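You operate a simulated robot arm through the tools that you are given. There is no shell and no other tool.

Carry out the task below with a simulated two-armed robot. There is one attempt and no reset: what you move stays moved.

TASK
Put the white dust cap from the top of the long table on the back of the pallet load and the black dust cap on the pump bench top. Put the tin on the top of the long table away on the top of the can bench. Switch the wrapper switch on. Put the yellow dye cup from the pump bench top on the hose table top and the pink dye cup on the top of the tote. Open the lower glove drawer, put the orange glove pack on the top of the front bench away in the inside of the lower glove drawer, then shut the drawer. Lift the right flap of the tamrelle carton open. Any order will do. Set down upright: dust cap, tin, dye cup.

The check looks at the end state, three seconds after you hand in, the way a careful person would. Anything else that was tipped, shoved, dropped, spilled or broken makes it a failure. Lids that push on must go on centred and level and be pressed home; caps that screw on are set level and turned clockwise until they are tight.

THE ROBOT
Two 7-joint arms with two-finger grippers on one trunk, on a base that moves. Base frame: it is fixed to the floor where the robot stands at the start and does not move with it; the origin is under the middle of the robot, x ahead of it, y to its left, z up. Units: mm, degrees, N and s.
The left shoulder is at the start at [38, 170, 1073], the right one opposite. With the tool pointing down near the work surface each hand reaches from about 200 to 680 mm from the robot's upright axis, wherever it stands, measured 20 degrees to its own side. Places, roughly: back of the pallet load [-3500, 1500, 500]; dust cap [-2250, 2250, 750]; dye cup [0, 2250, 750]; hose table top [-300, 4100, 700]; inside of the lower glove drawer [-5900, 8500, 800]; lower glove drawer [-5800, 8500, 800]; orange glove pack [-3250, 10500, 750]; pump bench top (56x25 cm) [-20, 2160, 700]; right flap of the Tamrelle carton [-1300, 2500, 900]; tin [-2500, 2250, 750]; top of the can bench [4600, 5600, 700]; top of the tote (22x22 cm) [1220, 2400, 1160]; wrapper switch [-2100, 2500, 800]. Payload 2.69 kg a hand.
Tool frame (each hand has its own): the origin (TCP) lies between the finger pads and is the grasp point; the fingertips stand 20 mm ahead of it; z points along the fingers, y is the line along which they close. The gripper opens to 100 mm; its body begins 63 mm behind the TCP.
Orientation is told as [roll, pitch, yaw] about the base's x, y, z axes, in that order, counted from this pose: with the fingers straight down and closing along the base's y, the tool's x points along the base's -x, its y along +y and its z along -z.

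THE INTERFACE
- The arms move only by the tool arm_command. It takes "left_plan", "right_plan" or both (then of equal length, played together; a hand with none holds still); each is text: rows parted by semicolons, each of 7 numbers parted by spaces: the finger opening in mm, from 0 to 100, then the shift along the tool's x, y, z in mm, then the turn, a rotation vector about the tool's x, y, z in degrees. In form: jaw dx dy dz wx wy wz; .... A call has 1 to 20 rows; each row is the pose to reach, as a shift and turn from the pose commanded when the call began, along the tool's axes at that moment. Each row takes 0.2 s and may step no farther than 50 mm and 8.6 degrees from the row before; otherwise, or with a gripper value out of range, the whole call is refused. A pose out of reach is approached as far as the arm can. The call stops where the force on the tool passes 40 N (or 10 N more than at its start, if that is more) or the arm is blocked; 0.2 s more then pass. The fingers move at their own pace (about 108 mm/s each) and stop on an object; they squeeze with about 33 N. The grip force told is the motor's: it shows also when the fingers shut on nothing. Time passes only in rows, and 0.2 s behind the last, so rows that repeat a pose let the fingers close. The reply holds the time, the measured pose of the TCP, the force on the tool along the base axes, the opening and the grip force, in the units named above and with some noise, with the torque about the TCP (base axes, N m) and any sound that the robot's microphone picked up.
- Cameras (640 x 400 px; columns grow to the right, rows downward): "scene" is now at [178.7, 12.3, 1009.8]; the picture's right is [0.14, -0.99, -0.00], its down [-0.13, -0.02, -0.99] and it looks along [0.98, 0.14, -0.13] (base axes); focal length 214 px, centre (320, 200). "left" rides on the left gripper at [70, 19, -99] in its tool frame; the picture's right is [-0.26, 0.97, 0.00], its down [-0.75, -0.20, -0.63] and it looks along [-0.61, -0.16, 0.78] (tool axes); focal length 230 px, centre (320, 200). "right" rides on the right gripper at [70, -19, -99] in its tool frame; the picture's right is [0.26, 0.97, 0.00], its down [-0.75, 0.20, -0.63] and it looks along [-0.61, 0.16, 0.78] (tool axes); focal length 230 px, centre (320, 200). There is no depth. A picture from a camera that has moved, and an enlarged one, comes with that camera's place and axes in the base frame and with its lens.
- capture(camera): a new picture of that camera. The clock stands still meanwhile.
- move_column(by): moves the trunk up (or, below 0, down) by that many mm; the arms and the scene camera ride with it, the base frame stays. It gives what a move gives, with no picture.
- steer(legs): drives the robot by 1 to 6 legs, each [ahead, turn to the left] in mm and degrees, along the robot's own axes; the way and the turn of a leg run together, so that a leg with both is an arc; at most 1500 mm and 180 degrees a leg. The arms and the cameras ride along, it lands a little off, and it stops where it bumps. It gives what a move gives.
- pan_tilt(pan, tilt): turns the head with the scene camera to pan (to the left, within 60 degrees either way) and tilt (down, from -29 to 69), counted from straight ahead of the robot. It gives what a move gives.
- enlarge(camera, box): a new picture of the part [left, top, right, bottom] of that camera's present view, enlarged. The clock stands still meanwhile.
- sign_off(): hands the job in; it is judged then, once.

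Places have to be worked out from the pictures, the camera data and where the tool is seen. Open the grippers and draw the arms clear of the work before you hand the job in, unless the task says otherwise.

The tools are called after "Request:" as a command line: name --argument value ..., lists and objects as JSON in quotes. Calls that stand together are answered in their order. arm_command: Moves the arms, as the interface text tells. Its arguments: {"type":"object","properties":{"left_plan":{"type":"string"},"right_plan":{"type":"string"}},"required":[]} The other tools are called the same way: move_column (by) moves the trunk up or down; steer (legs) drives the base; pan_tilt (pan, tilt) turns the head that bears the scene camera; capture (camera) takes a picture; enlarge (camera, box) takes an enlarged picture of a part of a camera's view; sign_off () hands the job in.

At the start:

```text
t: 0.0
left_ee_pos: [386.3, 191.8, 976.3]
left_ee_rot: [0.0, 0.0, -0.1]
left_force: [-0.1, 0.7, -0.4]
left_ft_torque: [0.02, 0.02, -0.01]
left_opening: 100.2
left_finger_force: 0.0
right_ee_pos: [391.0, -178.9, 1002.7]
right_ee_rot: [0.1, 0.1, 0.0]
right_force: [0.1, 0.4, 0.3]
right_ft_torque: [0.02, -0.03, 0.04]
right_opening: 99.9
right_finger_force: 0.0
trunk travel left (down, up): [-300.0, 390.0]
robot x, y, heading: [-0.9, -0.6, -0.0]
head pan, tilt (commanded): [8.2, 6.4]
```

scene: 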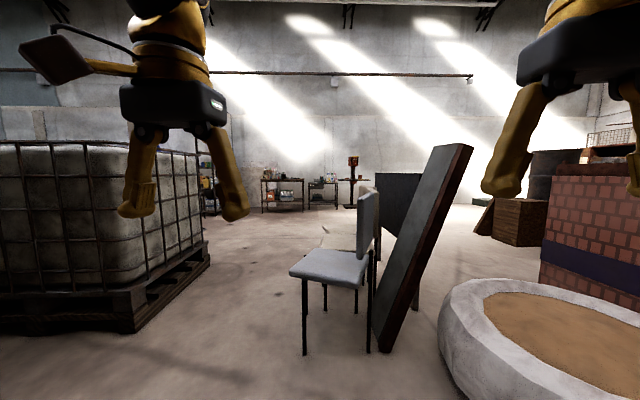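
right: 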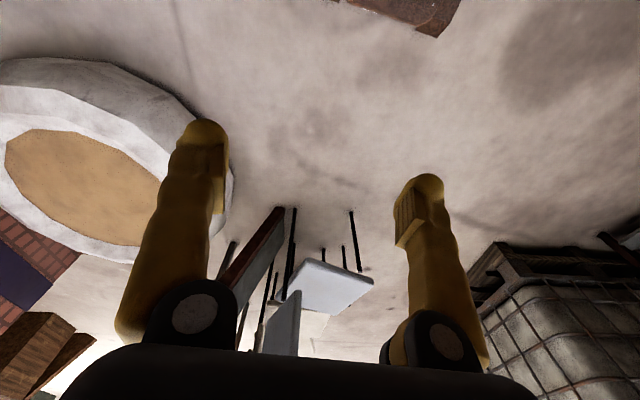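
left: 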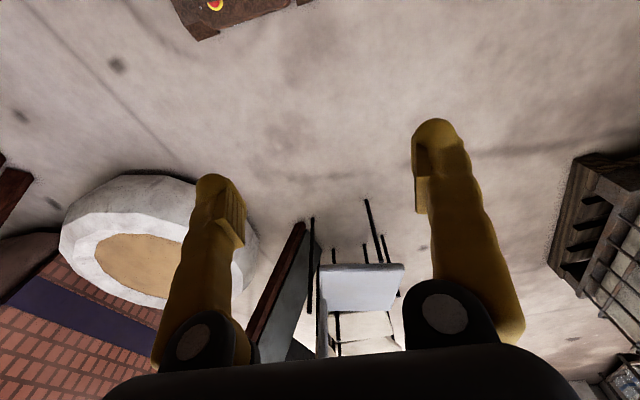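

The start picture shows an IBC tote on the left, a chair and a leaning board ahead, and some benches at the far wall. I will pan the head to look left first.

Request:
pan_tilt --pan 60 --tilt 10

Request:
capture --camera "scene"

```text
t: 1.2
left_ee_pos: [371.5, 191.3, 980.9]
left_ee_rot: [0.0, -0.8, 0.0]
left_force: [-0.3, -0.8, 0.4]
left_ft_torque: [-0.01, 0.0, 0.03]
left_opening: 99.8
left_finger_force: 0.0
right_ee_pos: [376.5, -179.0, 1009.3]
right_ee_rot: [0.0, -0.8, -0.1]
right_force: [0.6, -0.4, -0.3]
right_ft_torque: [-0.01, 0.05, -0.03]
right_opening: 100.2
right_finger_force: 0.1
trunk travel left (down, up): [-300.0, 390.0]
robot x, y, heading: [1.1, 0.7, 0.1]
head pan, tilt (commanded): [60.0, 10.0]
```

```text
taken
camera scene: at [134.1, 79.7, 1004.8], right [0.87, -0.5, -0.02], down [-0.1, -0.15, -0.98], along [0.49, 0.85, -0.18], focal length 214 px, centre (320, 200)
```

scene: 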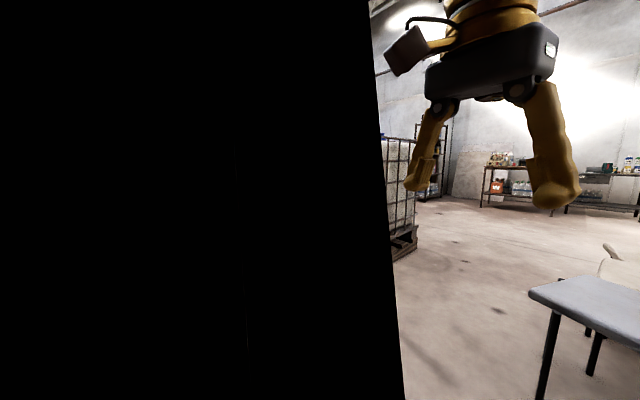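

The left half of the view is blocked by my own arm, apparently. I reset the head and turn the base left to look that way.

Request:
pan_tilt --pan 0 --tilt 10

Request:
steer --legs '[[0, 45]]'

Request:
capture --camera "scene"

Request:
steer --legs '[[0, 45]]'

Request:
capture --camera "scene"

Request:
steer --legs '[[0, 45]]'

Request:
capture --camera "scene"

```text
t: 2.5
left_ee_pos: [371.6, 191.1, 982.7]
left_ee_rot: [0.0, -0.8, 0.0]
left_force: [0.3, -0.4, -0.2]
left_ft_torque: [-0.03, 0.04, -0.01]
left_opening: 100.3
left_finger_force: 0.0
right_ee_pos: [375.8, -179.4, 1010.0]
right_ee_rot: [0.0, -0.9, 0.1]
right_force: [0.4, 0.2, -0.1]
right_ft_torque: [-0.02, 0.01, 0.02]
right_opening: 100.1
right_finger_force: 0.0
trunk travel left (down, up): [-300.0, 390.0]
robot x, y, heading: [-0.6, -1.0, -0.1]
head pan, tilt (commanded): [0.0, 10.0]
```

```text
t: 5.0
left_ee_pos: [125.4, 397.4, 982.0]
left_ee_rot: [0.0, -1.0, 45.1]
left_force: [0.4, -0.3, 0.1]
left_ft_torque: [-0.02, 0.01, -0.02]
left_opening: 100.1
left_finger_force: 0.1
right_ee_pos: [393.1, 140.0, 1009.3]
right_ee_rot: [0.0, -0.9, 45.1]
right_force: [0.0, -0.4, 0.6]
right_ft_torque: [-0.01, 0.0, 0.03]
right_opening: 100.2
right_finger_force: 0.1
trunk travel left (down, up): [-300.0, 390.0]
robot x, y, heading: [1.1, -1.4, 44.8]
head pan, tilt (commanded): [0.0, 10.0]
```

```text
taken
camera scene: at [128.9, 123.9, 1004.0], right [0.71, -0.71, 0.0], down [-0.13, -0.13, -0.98], along [0.69, 0.69, -0.19], focal length 214 px, centre (320, 200)
```

scene: 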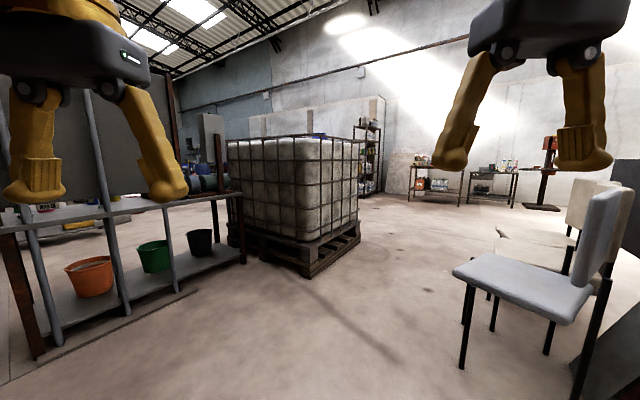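

```text
t: 7.5
left_ee_pos: [-194.2, 353.2, 986.6]
left_ee_rot: [0.0, -1.8, 90.2]
left_force: [0.5, -0.2, -0.2]
left_ft_torque: [0.0, -0.03, 0.03]
left_opening: 99.8
left_finger_force: 0.1
right_ee_pos: [177.0, 358.4, 1008.6]
right_ee_rot: [0.0, -0.8, 90.1]
right_force: [-0.3, -0.2, 0.2]
right_ft_torque: [0.01, -0.05, 0.02]
right_opening: 99.9
right_finger_force: 0.0
trunk travel left (down, up): [-300.0, 390.0]
robot x, y, heading: [4.5, -1.1, 90.1]
head pan, tilt (commanded): [0.0, 10.0]
```

```text
taken
camera scene: at [4.2, 177.3, 1004.0], right [1.0, 0.0, 0.0], down [0.0, -0.19, -0.98], along [0.0, 0.98, -0.19], focal length 214 px, centre (320, 200)
```

scene: 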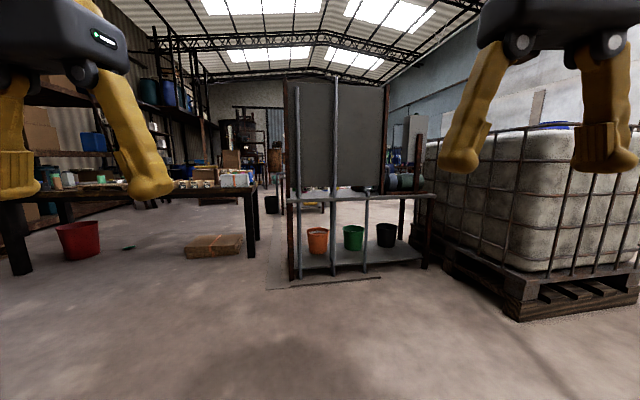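

```text
t: 8.3
left_ee_pos: [-197.1, 288.5, 963.7]
left_ee_rot: [0.0, 3.5, 90.6]
left_force: [-0.5, -0.2, -0.3]
left_ft_torque: [0.0, -0.03, -0.02]
left_opening: 99.7
left_finger_force: 0.1
right_ee_pos: [171.6, 299.7, 983.8]
right_ee_rot: [-0.1, 4.6, 91.0]
right_force: [-0.5, -0.1, -0.2]
right_ft_torque: [0.04, 0.01, -0.03]
right_opening: 99.9
right_finger_force: 0.0
trunk travel left (down, up): [-300.0, 390.0]
robot x, y, heading: [6.4, 0.9, 90.5]
head pan, tilt (commanded): [0.0, 10.0]
stopped in leg 1: the robot was blocked; the commanded pose is now the measured one
```

```text
taken
camera scene: at [2.7, 176.2, 1004.2], right [1.0, 0.01, 0.0], down [0.0, -0.19, -0.98], along [-0.01, 0.98, -0.19], focal length 214 px, centre (320, 200)
```

scene: 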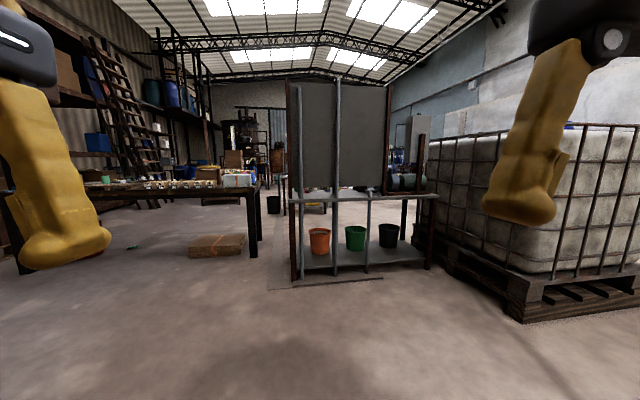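

Turning was blocked at heading 90. Before I try again, I check what stands on the left with the hand camera and the head.

Request:
capture --camera "left"

Request:
pan_tilt --pan 35 --tilt 20

Request:
capture --camera "scene"

```text
taken
camera left: at [-214.5, 224.1, 1065.8], right [-0.97, 0.25, -0.01], down [0.19, 0.79, 0.58], along [0.16, 0.56, -0.81], focal length 230 px, centre (320, 200)
```

left: 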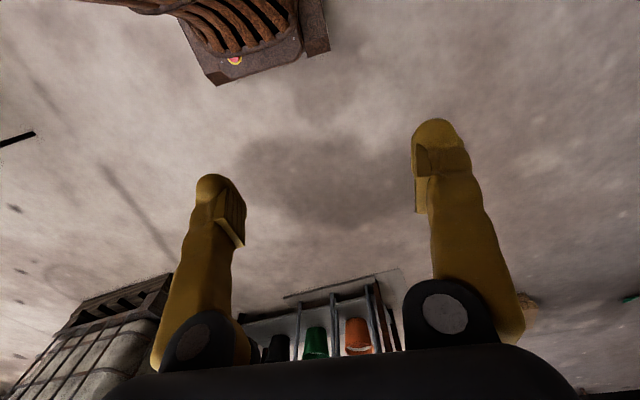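

```text
t: 9.3
left_ee_pos: [-196.9, 290.6, 963.2]
left_ee_rot: [0.1, 3.4, 90.7]
left_force: [0.8, 0.0, 0.0]
left_ft_torque: [0.02, -0.01, -0.02]
left_opening: 100.1
left_finger_force: 0.0
right_ee_pos: [172.3, 302.8, 983.9]
right_ee_rot: [0.0, 4.3, 91.0]
right_force: [-0.1, 0.2, 0.5]
right_ft_torque: [0.01, 0.01, 0.0]
right_opening: 100.0
right_finger_force: 0.0
trunk travel left (down, up): [-300.0, 390.0]
robot x, y, heading: [5.2, -3.3, 90.8]
head pan, tilt (commanded): [35.0, 20.0]
```

```text
taken
camera scene: at [-50.5, 160.0, 988.0], right [0.81, 0.58, -0.01], down [0.2, -0.29, -0.93], along [-0.55, 0.76, -0.35], focal length 214 px, centre (320, 200)
```

scene: 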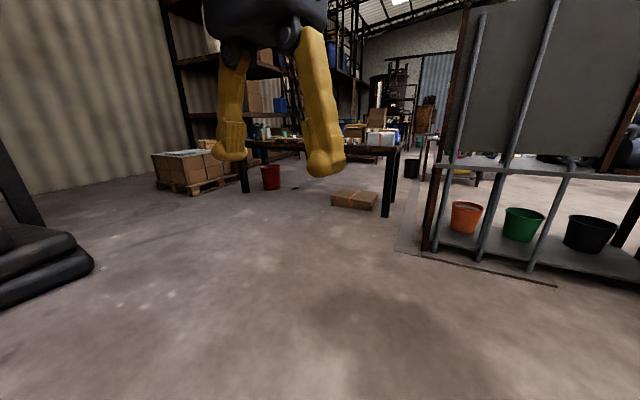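

The left front is mostly open. I pan farther left to find what blocks the turn.

Request:
pan_tilt --pan 60 --tilt 40

Request:
capture --camera "scene"

Request:
pan_tilt --pan -60 --tilt 40

Request:
capture --camera "scene"

```text
t: 10.2
left_ee_pos: [-197.4, 289.8, 965.1]
left_ee_rot: [0.0, 3.4, 90.7]
left_force: [-0.3, 0.6, 0.5]
left_ft_torque: [-0.01, 0.04, -0.02]
left_opening: 100.1
left_finger_force: 0.0
right_ee_pos: [172.0, 302.4, 983.7]
right_ee_rot: [0.0, 4.5, 91.0]
right_force: [-0.2, 0.2, 0.2]
right_ft_torque: [0.0, 0.0, 0.02]
right_opening: 100.0
right_finger_force: 0.1
trunk travel left (down, up): [-300.0, 390.0]
robot x, y, heading: [3.4, 1.5, 90.4]
head pan, tilt (commanded): [60.0, 40.0]
```

```text
taken
camera scene: at [-70.4, 125.4, 957.2], right [0.49, 0.87, -0.01], down [0.56, -0.33, -0.76], along [-0.67, 0.37, -0.65], focal length 214 px, centre (320, 200)
```

scene: 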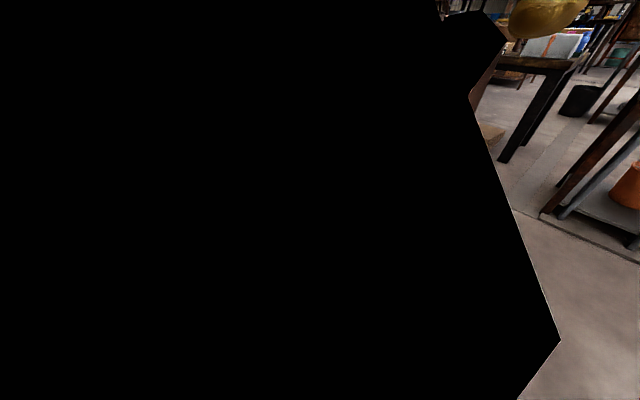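

```text
t: 12.2
left_ee_pos: [-197.1, 291.3, 962.9]
left_ee_rot: [-0.1, 3.5, 90.6]
left_force: [0.1, 0.3, 0.2]
left_ft_torque: [-0.04, -0.02, 0.0]
left_opening: 99.9
left_finger_force: 0.1
right_ee_pos: [171.6, 302.1, 984.1]
right_ee_rot: [0.0, 4.4, 91.0]
right_force: [-0.6, 0.0, -0.4]
right_ft_torque: [0.04, 0.03, -0.02]
right_opening: 99.9
right_finger_force: 0.1
trunk travel left (down, up): [-300.0, 390.0]
robot x, y, heading: [4.1, 2.5, 90.6]
head pan, tilt (commanded): [-60.0, 40.0]
```

```text
taken
camera scene: at [76.8, 126.9, 957.2], right [0.51, -0.86, 0.01], down [-0.55, -0.34, -0.76], along [0.66, 0.38, -0.65], focal length 214 px, centre (320, 200)
```

scene: 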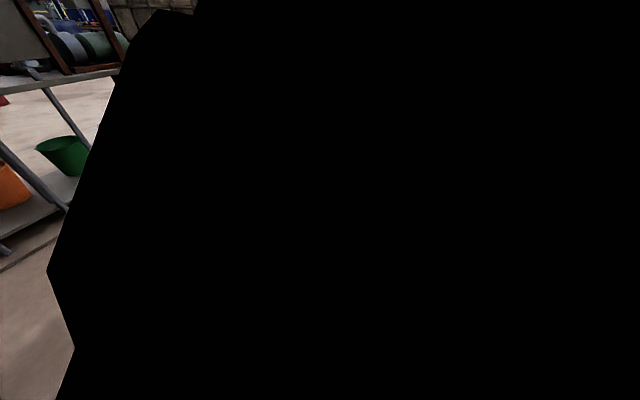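

Panning beyond about 40 degrees sees only my own arms. I try the turn again with a small step to see whether it is truly blocked.

Request:
pan_tilt --pan 0 --tilt 15

Request:
steer --legs '[[0, 20]]'

Request:
capture --camera "scene"

```text
t: 13.5
left_ee_pos: [-197.8, 292.2, 963.6]
left_ee_rot: [0.0, 3.4, 90.7]
left_force: [0.9, -0.5, 0.1]
left_ft_torque: [-0.02, 0.03, 0.01]
left_opening: 100.1
left_finger_force: 0.1
right_ee_pos: [172.2, 301.5, 983.3]
right_ee_rot: [0.1, 4.5, 91.0]
right_force: [0.3, -0.4, 0.1]
right_ft_torque: [-0.01, 0.01, 0.01]
right_opening: 99.7
right_finger_force: 0.0
trunk travel left (down, up): [-300.0, 390.0]
robot x, y, heading: [3.7, 4.2, 90.5]
head pan, tilt (commanded): [0.0, 15.0]
```

```text
t: 14.3
left_ee_pos: [-208.2, 242.2, 955.0]
left_ee_rot: [0.0, 5.8, 93.0]
left_force: [0.1, 0.0, 0.2]
left_ft_torque: [0.01, 0.02, 0.0]
left_opening: 99.9
left_finger_force: 0.0
right_ee_pos: [161.2, 269.7, 977.1]
right_ee_rot: [0.0, 6.6, 93.6]
right_force: [1.1, -0.6, 0.1]
right_ft_torque: [0.03, 0.05, 0.02]
right_opening: 100.1
right_finger_force: 0.1
trunk travel left (down, up): [-300.0, 390.0]
robot x, y, heading: [5.6, -2.9, 92.9]
head pan, tilt (commanded): [0.0, 15.0]
stopped in leg 1: the robot was blocked; the commanded pose is now the measured one
```

```text
taken
camera scene: at [-4.5, 175.8, 996.2], right [1.0, 0.05, 0.0], down [0.01, -0.27, -0.96], along [-0.05, 0.96, -0.27], focal length 214 px, centre (320, 200)
```

scene: 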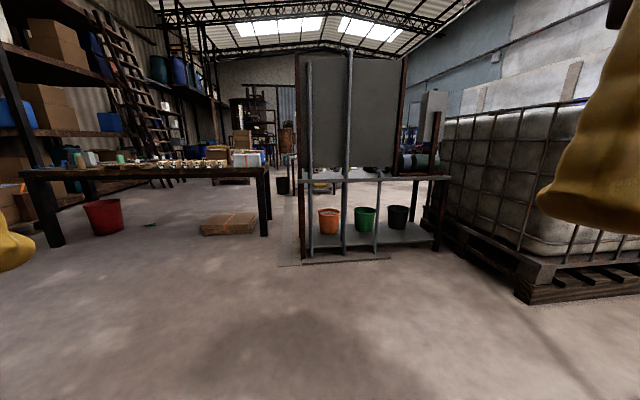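

Something behind or beside me is blocking at heading ~92. I drive ahead 600 mm into the open floor before turning on.

Request:
steer --legs '[[600, 0]]'

Request:
steer --legs '[[0, 45]]'

Request:
capture --camera "scene"

```text
t: 17.7
left_ee_pos: [-237.4, 846.7, 956.0]
left_ee_rot: [0.0, 5.8, 93.0]
left_force: [0.5, -0.2, -0.2]
left_ft_torque: [-0.01, -0.01, -0.02]
left_opening: 99.9
left_finger_force: 0.2
right_ee_pos: [131.7, 873.0, 977.0]
right_ee_rot: [0.1, 6.7, 93.5]
right_force: [-1.0, -0.4, -1.0]
right_ft_torque: [0.0, 0.01, -0.02]
right_opening: 100.1
right_finger_force: 0.1
trunk travel left (down, up): [-300.0, 390.0]
robot x, y, heading: [-27.9, 598.4, 93.0]
head pan, tilt (commanded): [0.0, 15.0]
```

```text
t: 18.6
left_ee_pos: [-235.4, 815.5, 957.0]
left_ee_rot: [-1.7, 6.1, 96.9]
left_force: [0.0, 0.6, 0.2]
left_ft_torque: [0.0, 0.01, -0.03]
left_opening: 99.7
left_finger_force: 0.0
right_ee_pos: [128.2, 819.6, 964.8]
right_ee_rot: [0.0, 10.5, 95.5]
right_force: [0.3, -0.6, -0.2]
right_ft_torque: [0.0, 0.04, 0.03]
right_opening: 99.9
right_finger_force: 0.0
trunk travel left (down, up): [-300.0, 390.0]
robot x, y, heading: [-26.5, 598.3, 94.5]
head pan, tilt (commanded): [0.0, 15.0]
stopped in leg 1: the robot was blocked; the commanded pose is now the measured one
```

```text
taken
camera scene: at [-39.0, 777.2, 996.0], right [1.0, 0.08, 0.0], down [0.02, -0.27, -0.96], along [-0.08, 0.96, -0.27], focal length 214 px, centre (320, 200)
```

scene: 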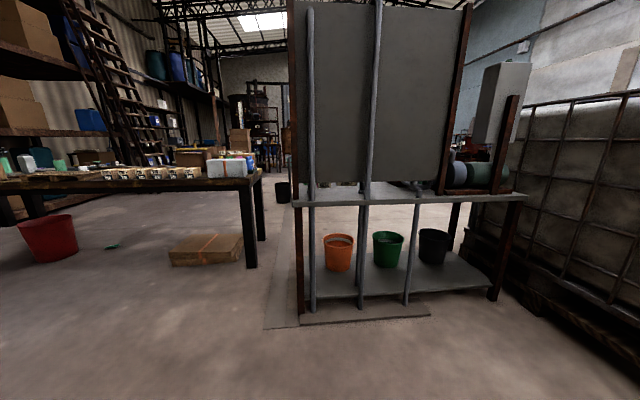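

Blocked again at a new place, so the obstacle may not be a scene object. I test by turning a few degrees right, then left.

Request:
steer --legs '[[0, -15]]'

Request:
steer --legs '[[0, 10]]'

Request:
capture --camera "left"

Request:
capture --camera "right"

```text
t: 19.9
left_ee_pos: [-174.0, 859.9, 962.1]
left_ee_rot: [-0.5, 6.7, 80.6]
left_force: [0.8, -0.2, -0.1]
left_ft_torque: [-0.01, -0.01, -0.01]
left_opening: 100.1
left_finger_force: 0.0
right_ee_pos: [181.7, 776.2, 973.3]
right_ee_rot: [-0.1, 8.0, 80.4]
right_force: [0.9, -0.2, -1.1]
right_ft_torque: [0.01, -0.05, 0.0]
right_opening: 100.0
right_finger_force: 0.0
trunk travel left (down, up): [-300.0, 390.0]
robot x, y, heading: [-25.8, 600.0, 79.3]
head pan, tilt (commanded): [0.0, 15.0]
```

```text
t: 21.0
left_ee_pos: [-214.4, 828.6, 962.6]
left_ee_rot: [-1.5, 6.8, 91.8]
left_force: [0.6, -0.2, -0.7]
left_ft_torque: [0.02, 0.01, 0.01]
left_opening: 100.0
left_finger_force: 0.0
right_ee_pos: [141.2, 806.7, 974.6]
right_ee_rot: [1.1, 8.1, 89.4]
right_force: [-0.1, 0.5, -0.4]
right_ft_torque: [0.0, 0.03, 0.0]
right_opening: 100.3
right_finger_force: 0.1
trunk travel left (down, up): [-300.0, 390.0]
robot x, y, heading: [-24.6, 598.2, 89.6]
head pan, tilt (commanded): [0.0, 15.0]
```

```text
taken
camera left: at [-232.4, 769.4, 1067.7], right [-0.97, 0.22, -0.05], down [0.16, 0.83, 0.54], along [0.17, 0.52, -0.84], focal length 230 px, centre (320, 200)
```

left: 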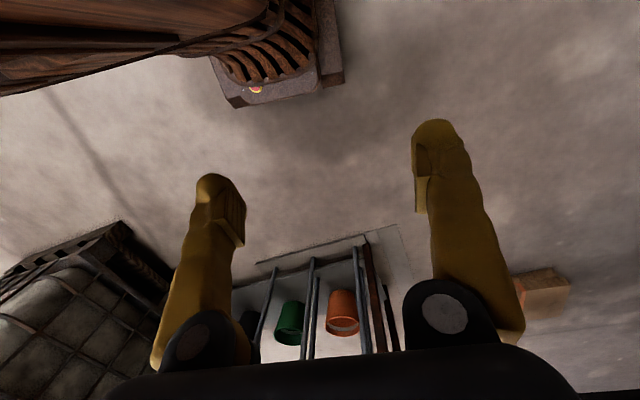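

```text
taken
camera right: at [161.3, 751.1, 1082.8], right [-0.97, -0.24, 0.05], down [-0.18, 0.83, 0.52], along [-0.17, 0.49, -0.85], focal length 230 px, centre (320, 200)
```

right: 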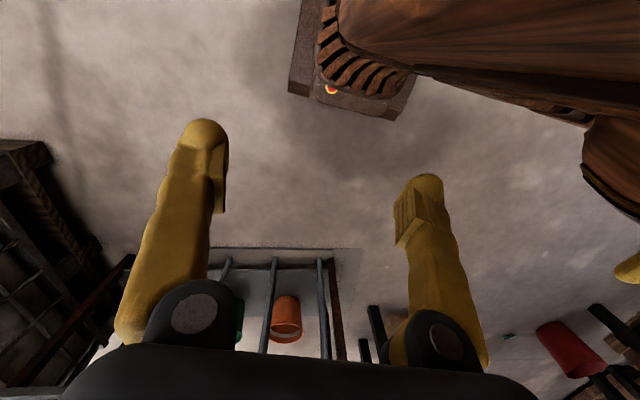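

Turning right and back worked. I try again to turn left past 95 degrees in a small step to see what happens.

Request:
steer --legs '[[0, 8]]'

Request:
steer --legs '[[0, 8]]'

```text
t: 22.0
left_ee_pos: [-238.9, 799.8, 965.4]
left_ee_rot: [-2.6, 6.8, 101.3]
left_force: [-0.2, -0.1, 0.1]
left_ft_torque: [0.0, -0.03, 0.02]
left_opening: 100.2
left_finger_force: 0.1
right_ee_pos: [103.7, 825.7, 978.1]
right_ee_rot: [2.5, 8.1, 96.5]
right_force: [-1.0, -0.5, -0.2]
right_ft_torque: [0.02, -0.02, -0.01]
right_opening: 100.3
right_finger_force: 0.1
trunk travel left (down, up): [-300.0, 390.0]
robot x, y, heading: [-23.6, 596.3, 97.3]
head pan, tilt (commanded): [0.0, 15.0]
```

```text
t: 23.0
left_ee_pos: [-260.8, 770.1, 965.0]
left_ee_rot: [-3.7, 6.7, 110.5]
left_force: [-0.9, -0.6, -0.1]
left_ft_torque: [0.01, 0.01, 0.02]
left_opening: 100.0
left_finger_force: 0.0
right_ee_pos: [66.2, 836.9, 981.4]
right_ee_rot: [4.0, 8.2, 103.4]
right_force: [0.5, -0.2, 0.3]
right_ft_torque: [0.01, 0.03, -0.01]
right_opening: 100.0
right_finger_force: 0.0
trunk travel left (down, up): [-300.0, 390.0]
robot x, y, heading: [-21.0, 601.2, 105.5]
head pan, tilt (commanded): [0.0, 15.0]
```

Small turns pass. I now go on with a 20-degree step, watching the arms' drift.

Request:
steer --legs '[[0, 20]]'

Request:
capture --camera "scene"

```text
t: 24.5
left_ee_pos: [-301.1, 677.3, 972.0]
left_ee_rot: [-3.5, 7.3, 130.7]
left_force: [-0.1, 0.8, 0.2]
left_ft_torque: [0.0, 0.01, -0.03]
left_opening: 99.9
left_finger_force: 0.0
right_ee_pos: [-20.1, 848.5, 987.6]
right_ee_rot: [3.6, 8.5, 123.4]
right_force: [0.2, 0.2, 0.3]
right_ft_torque: [-0.03, -0.01, 0.0]
right_opening: 99.9
right_finger_force: 0.0
trunk travel left (down, up): [-300.0, 390.0]
robot x, y, heading: [-24.6, 601.8, 125.6]
head pan, tilt (commanded): [0.0, 15.0]
```

```text
taken
camera scene: at [-128.9, 746.0, 995.9], right [0.82, 0.58, 0.0], down [0.16, -0.22, -0.96], along [-0.56, 0.78, -0.28], focal length 214 px, centre (320, 200)
```

scene: 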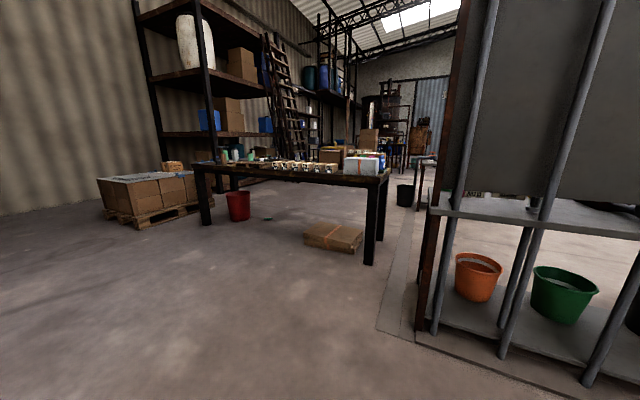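

I can see the long table with small items, the pallet load left of it, and the pump bench to the right. I enlarge the table area.

Request:
enlarge --camera "scene" --box '[180, 120, 400, 258]'

Request:
enlarge --camera "scene" --box '[80, 140, 240, 240]'

```text
2.90 times, centred on (290, 189) of scene
camera zoom: at [-128.9, 746.0, 995.9], right [0.82, 0.58, 0.0], down [0.16, -0.22, -0.96], along [-0.56, 0.78, -0.28], focal length 622 px, centre (407, 232)
```

zoom: 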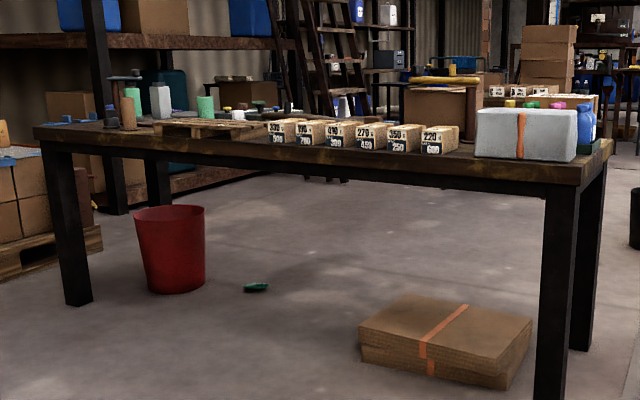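

```text
4.00 times, centred on (160, 190) of scene
camera zoom: at [-128.9, 746.0, 995.9], right [0.82, 0.58, 0.0], down [0.16, -0.22, -0.96], along [-0.56, 0.78, -0.28], focal length 858 px, centre (960, 240)
```

zoom: 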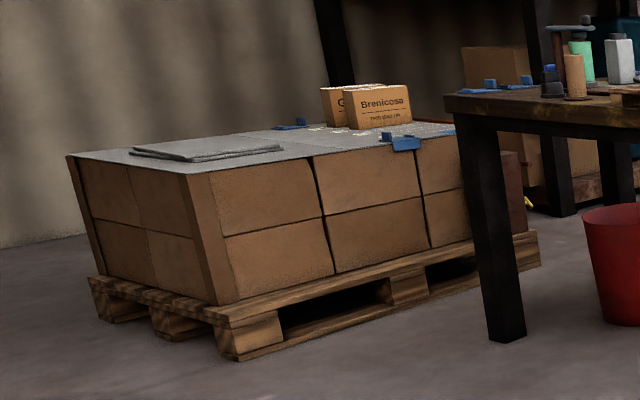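

The table runs from about x=-2800 to -600 with its front edge near y=1900; the pallet load's near corner is at about (-3100, 1360). I head toward a viewing spot in front of the table at about (-2300, 1300).

Request:
steer --legs '[[0, 18], [0, 19]]'

Request:
capture --camera "scene"

```text
t: 27.0
left_ee_pos: [-286.8, 496.6, 977.4]
left_ee_rot: [-3.4, 7.8, 168.0]
left_force: [0.4, -0.3, 0.2]
left_ft_torque: [-0.04, 0.01, -0.02]
left_opening: 100.1
left_finger_force: 0.0
right_ee_pos: [-165.7, 793.0, 995.1]
right_ee_rot: [3.2, 8.5, 160.5]
right_force: [0.7, 0.8, -0.4]
right_ft_torque: [0.0, -0.02, -0.02]
right_opening: 99.7
right_finger_force: 0.1
trunk travel left (down, up): [-300.0, 390.0]
robot x, y, heading: [-24.4, 603.3, 162.1]
head pan, tilt (commanded): [0.0, 15.0]
```

```text
taken
camera scene: at [-196.2, 654.6, 995.9], right [0.3, 0.95, 0.0], down [0.26, -0.08, -0.96], along [-0.92, 0.29, -0.28], focal length 214 px, centre (320, 200)
```

scene: 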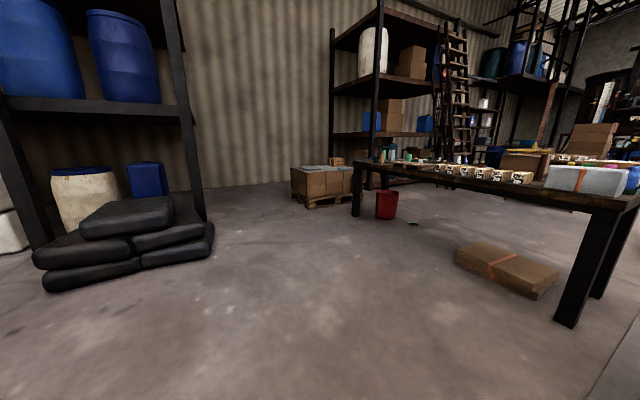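

The way is clear. I drive toward the spot in front of the caps and tin, then turn right to face the table (its front edge looks rotated by about 10 degrees).

Request:
steer --legs '[[1180, 0], [1150, 0], [0, -20], [0, -20], [0, -20]]'

Request:
capture --camera "scene"

```text
t: 27.7
left_ee_pos: [-272.7, 502.2, 989.8]
left_ee_rot: [-5.4, 9.2, 171.1]
left_force: [0.4, 0.3, 0.1]
left_ft_torque: [0.03, -0.01, -0.02]
left_opening: 100.2
left_finger_force: 0.0
right_ee_pos: [-160.1, 788.5, 1005.3]
right_ee_rot: [3.8, 6.9, 165.1]
right_force: [-90.8, 167.0, -62.8]
right_ft_torque: [-20.75, -7.36, 10.44]
right_opening: 100.3
right_finger_force: 0.0
trunk travel left (down, up): [-300.0, 390.0]
robot x, y, heading: [-28.2, 600.8, 162.5]
head pan, tilt (commanded): [0.0, 15.0]
stopped in leg 1: the force on the tool passed its limit at 190 N (the readings are from after the stop); the commanded pose is now the measured one
```

```text
taken
camera scene: at [-195.9, 654.6, 996.0], right [0.3, 0.95, 0.0], down [0.26, -0.08, -0.96], along [-0.92, 0.29, -0.27], focal length 214 px, centre (320, 200)
```

scene: 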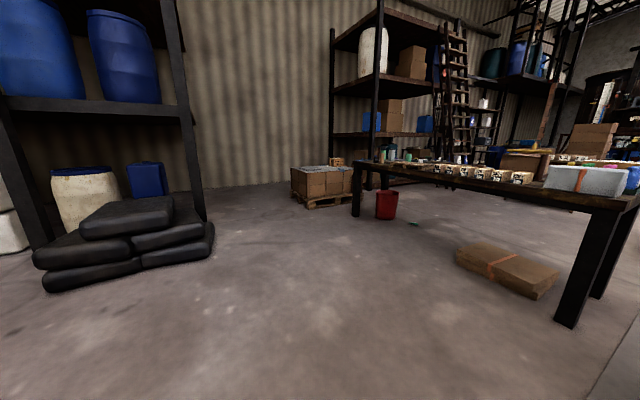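

The right hand now reads a big force: it has drifted back against my own trunk. I look at the right camera and then push both arms forward, away from the body.

Request:
capture --camera "right"

Request:
capture --camera "left"

```text
taken
camera right: at [-97.0, 798.1, 1110.9], right [-0.01, -1.0, 0.09], down [-0.83, 0.06, 0.55], along [-0.55, -0.07, -0.83], focal length 230 px, centre (320, 200)
```

right: 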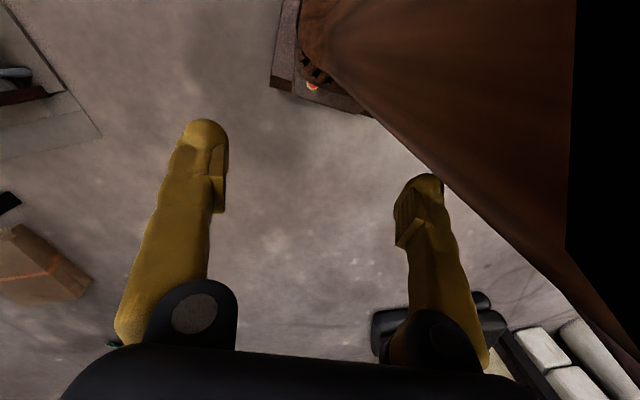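

```text
taken
camera left: at [-223.6, 466.0, 1096.2], right [-0.39, -0.91, -0.13], down [-0.81, 0.27, 0.52], along [-0.44, 0.31, -0.85], focal length 230 px, centre (320, 200)
```

left: 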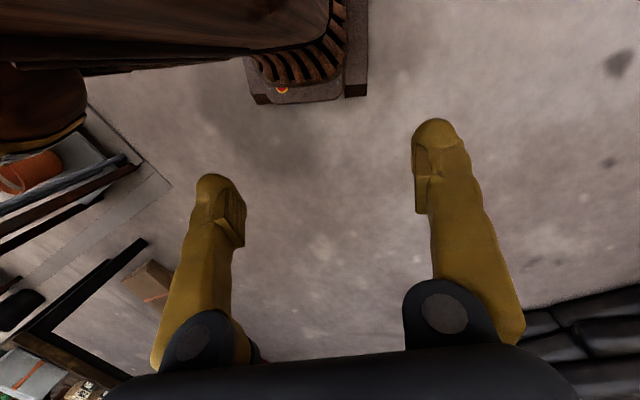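

The right gripper touches the trunk. I move both hands about 200 mm forward and slightly outward, and straighten the tools.

Request:
arm_command --left_plan "100 -40 6 -6 -1.1 -1.8 1.7; 100 -80 12 -12 -2.2 -3.7 3.4; 100 -120 18 -18 -3.2 -5.5 5.2; 100 -160 24 -24 -4.3 -7.4 6.9; 100 -200 30 -30 -5.4 -9.2 8.6; 100 -200 30 -30 -5.4 -9.2 8.6" --right_plan "100 -30 -20 -6 0.8 -1.4 0.5; 100 -70 -35 -12 1.5 -2.8 1.0; 100 -115 -45 -18 2.3 -4.1 1.6; 100 -160 -50 -24 3 -5.5 2.1; 100 -205 -50 -27 3.8 -6.9 2.6; 100 -220 -50 -27 3.8 -6.9 2.6"

```text
t: 29.1
left_ee_pos: [-467.0, 498.0, 990.5]
left_ee_rot: [0.8, -1.5, 161.2]
left_force: [-0.8, 0.2, -0.5]
left_ft_torque: [-0.03, 0.0, -0.01]
left_opening: 99.8
left_finger_force: 0.1
right_ee_pos: [-342.2, 896.9, 1002.4]
right_ee_rot: [-1.2, -0.2, 161.0]
right_force: [-0.2, 0.1, 0.6]
right_ft_torque: [0.0, 0.0, -0.01]
right_opening: 99.7
right_finger_force: 0.0
trunk travel left (down, up): [-300.0, 390.0]
robot x, y, heading: [-19.5, 601.0, 162.4]
head pan, tilt (commanded): [0.0, 15.0]
```

Both arms are now extended about 390 mm ahead with tools vertical. I drive on toward the table in gentler legs.

Request:
steer --legs '[[600, 0]]'

Request:
steer --legs '[[800, 0]]'

Request:
capture --camera "scene"

```text
t: 32.5
left_ee_pos: [-1039.3, 680.7, 988.6]
left_ee_rot: [0.9, -1.6, 161.3]
left_force: [0.9, 0.1, -0.2]
left_ft_torque: [0.03, -0.03, -0.03]
left_opening: 100.1
left_finger_force: 0.0
right_ee_pos: [-915.4, 1078.4, 1003.5]
right_ee_rot: [-1.1, -0.1, 161.1]
right_force: [-0.8, -0.1, 0.6]
right_ft_torque: [0.01, -0.01, -0.02]
right_opening: 99.8
right_finger_force: 0.1
trunk travel left (down, up): [-300.0, 390.0]
robot x, y, heading: [-598.3, 782.6, 162.4]
head pan, tilt (commanded): [0.0, 15.0]
```

```text
t: 36.8
left_ee_pos: [-1788.3, 918.3, 994.4]
left_ee_rot: [0.8, -2.5, 161.2]
left_force: [0.2, 0.0, -0.2]
left_ft_torque: [-0.02, -0.01, 0.02]
left_opening: 100.1
left_finger_force: 0.1
right_ee_pos: [-1663.5, 1315.7, 1009.4]
right_ee_rot: [-1.0, -1.0, 160.9]
right_force: [0.4, -1.0, 0.0]
right_ft_torque: [-0.02, -0.02, -0.01]
right_opening: 100.3
right_finger_force: 0.1
trunk travel left (down, up): [-300.0, 390.0]
robot x, y, heading: [-1361.1, 1022.3, 162.4]
head pan, tilt (commanded): [0.0, 15.0]
```

```text
taken
camera scene: at [-1532.5, 1077.9, 995.8], right [0.3, 0.95, 0.0], down [0.26, -0.08, -0.96], along [-0.92, 0.29, -0.28], focal length 214 px, centre (320, 200)
```

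scene: 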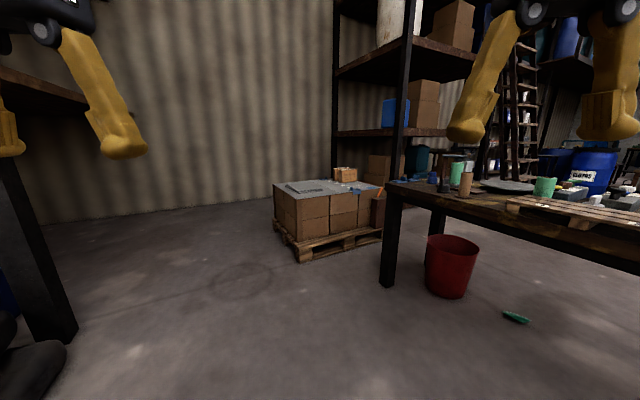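

The table's left front leg stands at about (-2600, 1908). I advance another 700 mm and turn right to face the table.

Request:
steer --legs '[[700, 0], [0, -30], [0, -30]]'

Request:
capture --camera "scene"

```text
t: 43.6
left_ee_pos: [-2329.4, 1533.3, 1000.4]
left_ee_rot: [0.8, -3.4, 101.7]
left_force: [-0.5, -0.6, -0.1]
left_ft_torque: [0.0, -0.02, 0.01]
left_opening: 99.9
left_finger_force: 0.1
right_ee_pos: [-1923.5, 1627.1, 1014.3]
right_ee_rot: [-1.0, -1.9, 101.5]
right_force: [-0.3, 0.1, 0.8]
right_ft_torque: [0.0, 0.01, 0.01]
right_opening: 100.0
right_finger_force: 0.0
trunk travel left (down, up): [-300.0, 390.0]
robot x, y, heading: [-2032.7, 1233.5, 103.1]
head pan, tilt (commanded): [0.0, 15.0]
```

```text
taken
camera scene: at [-2068.7, 1408.5, 995.9], right [0.97, 0.22, 0.0], down [0.06, -0.27, -0.96], along [-0.22, 0.94, -0.28], focal length 214 px, centre (320, 200)
```

scene: 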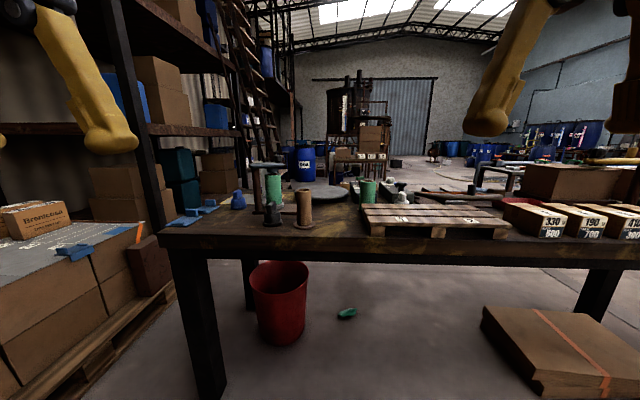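

Now I'm facing the left part of the long table. I enlarge to find the dust caps, tin and switch.

Request:
enlarge --camera "scene" --box '[160, 140, 400, 260]'

Request:
enlarge --camera "scene" --box '[330, 130, 530, 250]'

Request:
enlarge --camera "scene" --box '[440, 120, 640, 250]'

```text
2.67 times, centred on (280, 200) of scene
camera zoom: at [-2068.7, 1408.5, 995.9], right [0.97, 0.22, 0.0], down [0.06, -0.27, -0.96], along [-0.22, 0.94, -0.28], focal length 572 px, centre (427, 200)
```

zoom: 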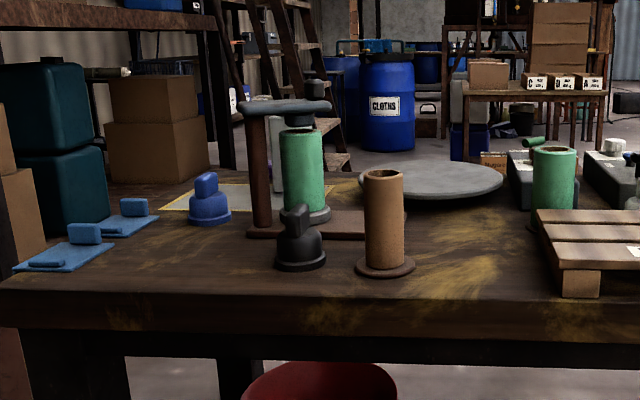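

```text
3.20 times, centred on (430, 190) of scene
camera zoom: at [-2068.7, 1408.5, 995.9], right [0.97, 0.22, 0.0], down [0.06, -0.27, -0.96], along [-0.22, 0.94, -0.28], focal length 686 px, centre (-32, 232)
```

zoom: 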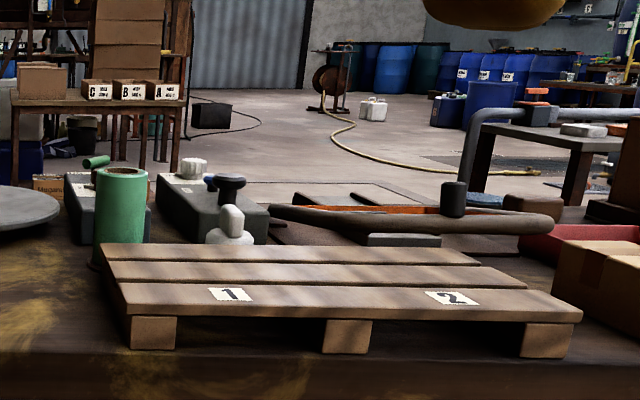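

```text
3.08 times, centred on (540, 185) of scene
camera zoom: at [-2068.7, 1408.5, 995.9], right [0.97, 0.22, 0.0], down [0.06, -0.27, -0.96], along [-0.22, 0.94, -0.28], focal length 660 px, centre (-357, 246)
```

zoom: 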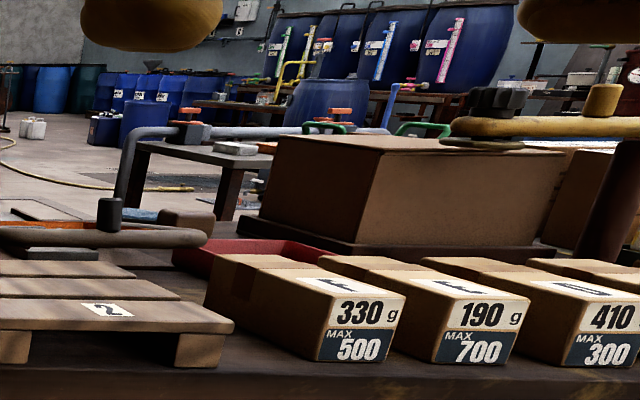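

I can make out black, blue and white dust caps (flange with a grip tab). I raise the trunk and tilt the head for a better overview of the tabletop.

Request:
move_column --by 350

Request:
pan_tilt --pan 8 --tilt 35

Request:
capture --camera "scene"

```text
t: 47.0
left_ee_pos: [-2324.8, 1515.2, 1338.9]
left_ee_rot: [0.8, -1.0, 101.6]
left_force: [-0.2, -0.7, 0.5]
left_ft_torque: [-0.03, -0.02, 0.01]
left_opening: 100.1
left_finger_force: 0.0
right_ee_pos: [-1919.8, 1611.3, 1358.3]
right_ee_rot: [-1.3, -0.8, 101.5]
right_force: [0.3, -1.0, 0.1]
right_ft_torque: [0.03, 0.01, 0.03]
right_opening: 99.9
right_finger_force: 0.0
trunk travel left (down, up): [-650.0, 40.0]
robot x, y, heading: [-2029.4, 1235.9, 103.3]
head pan, tilt (commanded): [0.0, 15.0]
```

```text
t: 47.8
left_ee_pos: [-2326.3, 1515.1, 1338.3]
left_ee_rot: [0.8, -1.1, 101.7]
left_force: [-0.3, 0.1, -0.1]
left_ft_torque: [0.03, 0.0, 0.01]
left_opening: 99.8
left_finger_force: 0.1
right_ee_pos: [-1920.6, 1610.2, 1358.6]
right_ee_rot: [-1.3, -0.7, 101.6]
right_force: [0.0, -0.4, 0.1]
right_ft_torque: [-0.01, -0.02, -0.03]
right_opening: 99.7
right_finger_force: 0.0
trunk travel left (down, up): [-650.0, 40.0]
robot x, y, heading: [-2030.3, 1234.1, 102.7]
head pan, tilt (commanded): [8.0, 35.0]
```

```text
taken
camera scene: at [-2080.6, 1405.3, 1314.0], right [0.93, 0.36, 0.0], down [0.21, -0.55, -0.81], along [-0.29, 0.76, -0.59], focal length 214 px, centre (320, 200)
```

scene: 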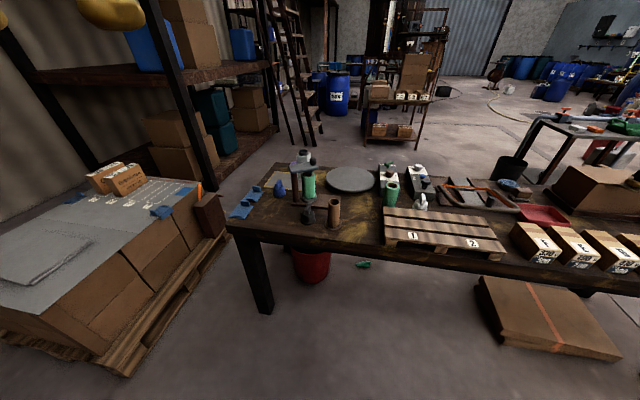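

Request:
enlarge --camera "scene" --box '[220, 135, 400, 255]'

Request:
enlarge --camera "scene" --box '[370, 150, 560, 265]'

Request:
enlarge --camera "scene" --box '[0, 150, 240, 300]'

```text
3.33 times, centred on (310, 195) of scene
camera zoom: at [-2080.6, 1405.3, 1314.0], right [0.93, 0.36, 0.0], down [0.21, -0.55, -0.81], along [-0.29, 0.76, -0.59], focal length 715 px, centre (353, 217)
```

zoom: 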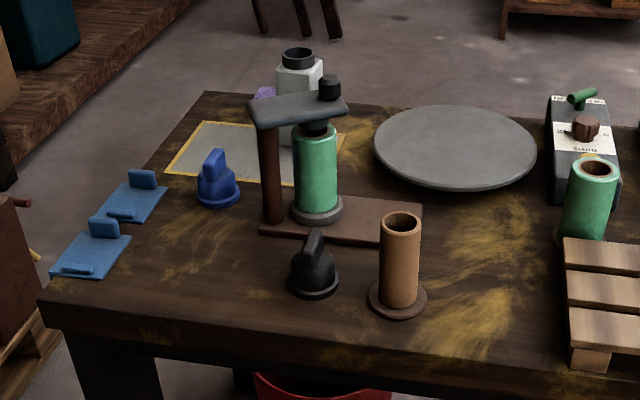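

```text
3.37 times, centred on (465, 208) of scene
camera zoom: at [-2080.6, 1405.3, 1314.0], right [0.93, 0.36, 0.0], down [0.21, -0.55, -0.81], along [-0.29, 0.76, -0.59], focal length 722 px, centre (-168, 175)
```

zoom: 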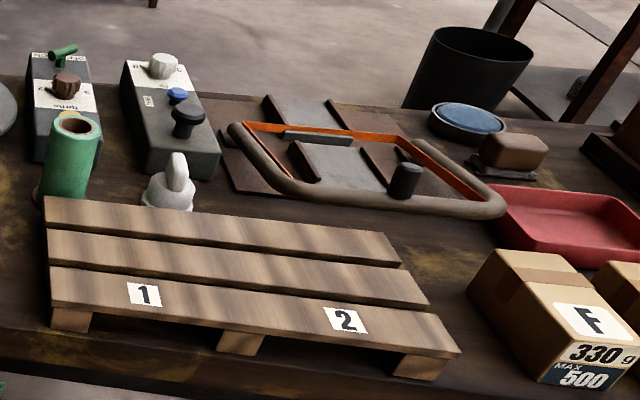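

```text
2.67 times, centred on (120, 225) of scene
camera zoom: at [-2080.6, 1405.3, 1314.0], right [0.93, 0.36, 0.0], down [0.21, -0.55, -0.81], along [-0.29, 0.76, -0.59], focal length 572 px, centre (853, 133)
```

zoom: 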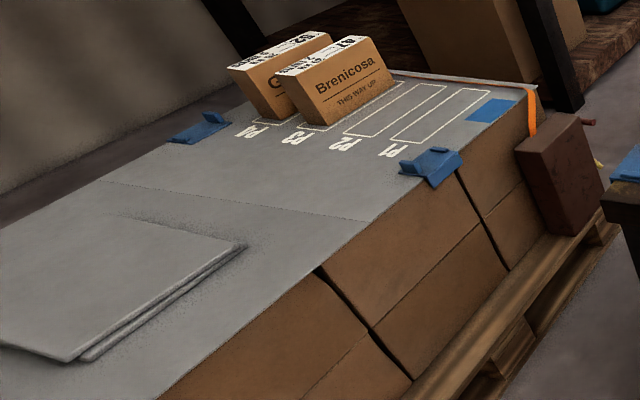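

Table top sits near z≈708. I judge the black cap near (-2345, 2029), white cap near (-1936, 2262), tin near (-2570, 2500), and the free strip on the back of the pallet load near (-3290, 1600). I drive nearer so both caps are in reach.

Request:
steer --legs '[[0, -17.5], [420, 0], [0, 15]]'

Request:
pan_tilt --pan 0 --tilt 50

Request:
capture --camera "scene"

```text
t: 49.2
left_ee_pos: [-2237.6, 1531.4, 1314.4]
left_ee_rot: [0.6, 4.5, 85.4]
left_force: [-0.1, 0.2, 0.2]
left_ft_torque: [0.0, 0.03, 0.03]
left_opening: 100.1
left_finger_force: 0.1
right_ee_pos: [-1821.1, 1512.1, 1328.8]
right_ee_rot: [-1.4, 5.7, 85.5]
right_force: [-0.4, -0.2, 0.3]
right_ft_torque: [0.0, 0.03, -0.02]
right_opening: 100.0
right_finger_force: 0.2
trunk travel left (down, up): [-650.0, 40.0]
robot x, y, heading: [-2028.9, 1234.7, 86.9]
head pan, tilt (commanded): [8.0, 35.0]
stopped in leg 1: the robot was blocked; the commanded pose is now the measured one
```

```text
t: 50.0
left_ee_pos: [-2237.8, 1532.5, 1315.8]
left_ee_rot: [0.6, 4.4, 85.5]
left_force: [0.2, 0.0, 0.4]
left_ft_torque: [0.0, 0.03, -0.01]
left_opening: 100.4
left_finger_force: 0.2
right_ee_pos: [-1822.1, 1511.8, 1330.4]
right_ee_rot: [-1.4, 5.7, 85.4]
right_force: [-0.4, 0.3, -0.4]
right_ft_torque: [0.0, 0.0, 0.04]
right_opening: 99.8
right_finger_force: 0.1
trunk travel left (down, up): [-650.0, 40.0]
robot x, y, heading: [-2028.5, 1233.6, 86.8]
head pan, tilt (commanded): [0.0, 50.0]
```

```text
taken
camera scene: at [-2020.0, 1401.7, 1292.4], right [1.0, -0.05, 0.0], down [-0.04, -0.78, -0.63], along [0.03, 0.63, -0.78], focal length 214 px, centre (320, 200)
```

scene: 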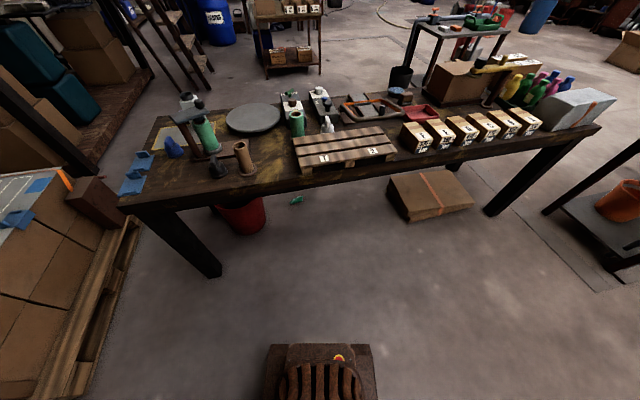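

The turn nearly finished but was flagged as blocked again, and the arms drifted inward; I'll re-extend them from time to time. This higher view is useful, so I enlarge the table.

Request:
enlarge --camera "scene" --box '[110, 80, 290, 200]'

Request:
enlarge --camera "scene" --box '[270, 80, 420, 180]'

Request:
enlarge --camera "scene" --box '[390, 30, 640, 190]'

```text
3.33 times, centred on (200, 140) of scene
camera zoom: at [-2020.0, 1401.7, 1292.4], right [1.0, -0.05, 0.0], down [-0.04, -0.78, -0.63], along [0.03, 0.63, -0.78], focal length 715 px, centre (720, 400)
```

zoom: 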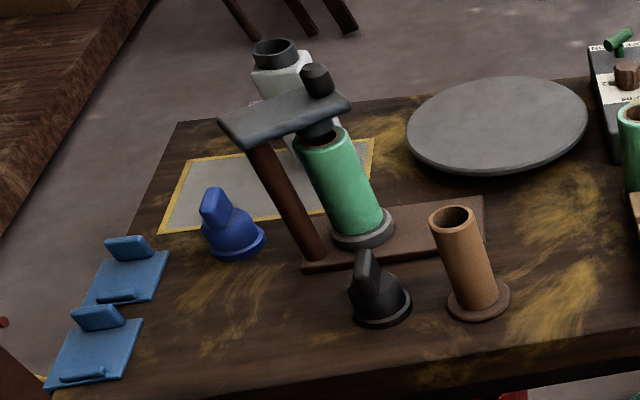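

```text
4.00 times, centred on (345, 130) of scene
camera zoom: at [-2020.0, 1401.7, 1292.4], right [1.0, -0.05, 0.0], down [-0.04, -0.78, -0.63], along [0.03, 0.63, -0.78], focal length 858 px, centre (220, 480)
```

zoom: 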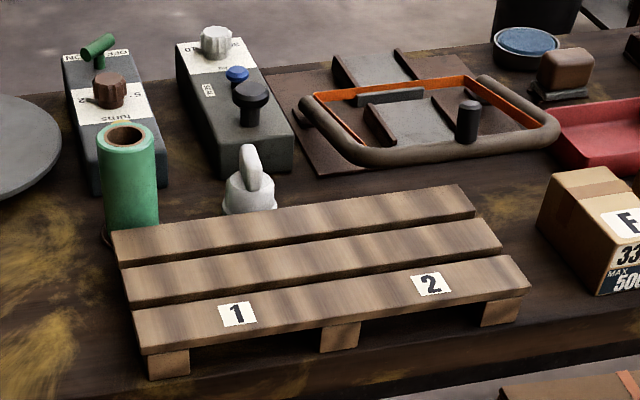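

```text
2.50 times, centred on (515, 110) of scene
camera zoom: at [-2020.0, 1401.7, 1292.4], right [1.0, -0.05, 0.0], down [-0.04, -0.78, -0.63], along [0.03, 0.63, -0.78], focal length 536 px, centre (-168, 425)
```

zoom: 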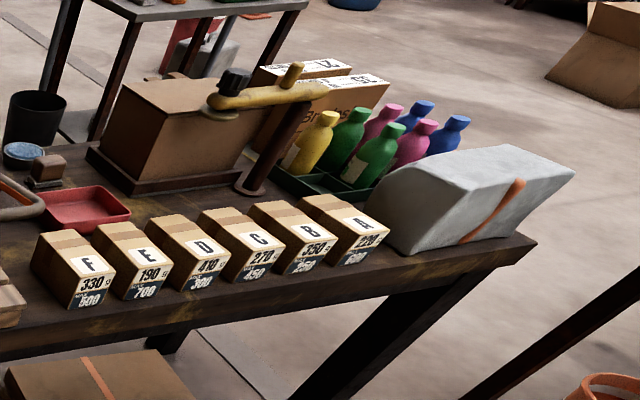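

The wrapper switch appears to be the green lever with ON/OFF marks on the box by the turntable, and the Tamrelle carton stands on the right half of the table. I lower the trunk and drive up to the table to take the two caps.

Request:
move_column --by -310

Request:
steer --legs '[[300, 0]]'

```text
t: 53.1
left_ee_pos: [-2239.1, 1532.9, 1008.6]
left_ee_rot: [0.6, 3.7, 85.5]
left_force: [0.3, 0.0, -0.2]
left_ft_torque: [0.02, -0.03, 0.01]
left_opening: 100.2
left_finger_force: 0.1
right_ee_pos: [-1821.9, 1513.2, 1023.9]
right_ee_rot: [-1.4, 4.9, 85.4]
right_force: [0.0, -0.1, -0.1]
right_ft_torque: [-0.05, 0.01, 0.0]
right_opening: 99.7
right_finger_force: 0.0
trunk travel left (down, up): [-340.0, 350.0]
robot x, y, heading: [-2033.4, 1236.6, 87.0]
head pan, tilt (commanded): [0.0, 50.0]
```

```text
t: 55.1
left_ee_pos: [-2219.6, 1833.4, 1008.1]
left_ee_rot: [0.7, 3.7, 85.3]
left_force: [0.2, 0.7, -0.7]
left_ft_torque: [-0.03, -0.01, -0.01]
left_opening: 100.0
left_finger_force: 0.1
right_ee_pos: [-1803.9, 1812.0, 1022.1]
right_ee_rot: [-1.4, 5.0, 85.2]
right_force: [-0.2, 0.2, 0.1]
right_ft_torque: [-0.01, -0.01, -0.02]
right_opening: 100.0
right_finger_force: 0.0
trunk travel left (down, up): [-340.0, 350.0]
robot x, y, heading: [-2012.6, 1529.2, 86.5]
head pan, tilt (commanded): [0.0, 50.0]
```

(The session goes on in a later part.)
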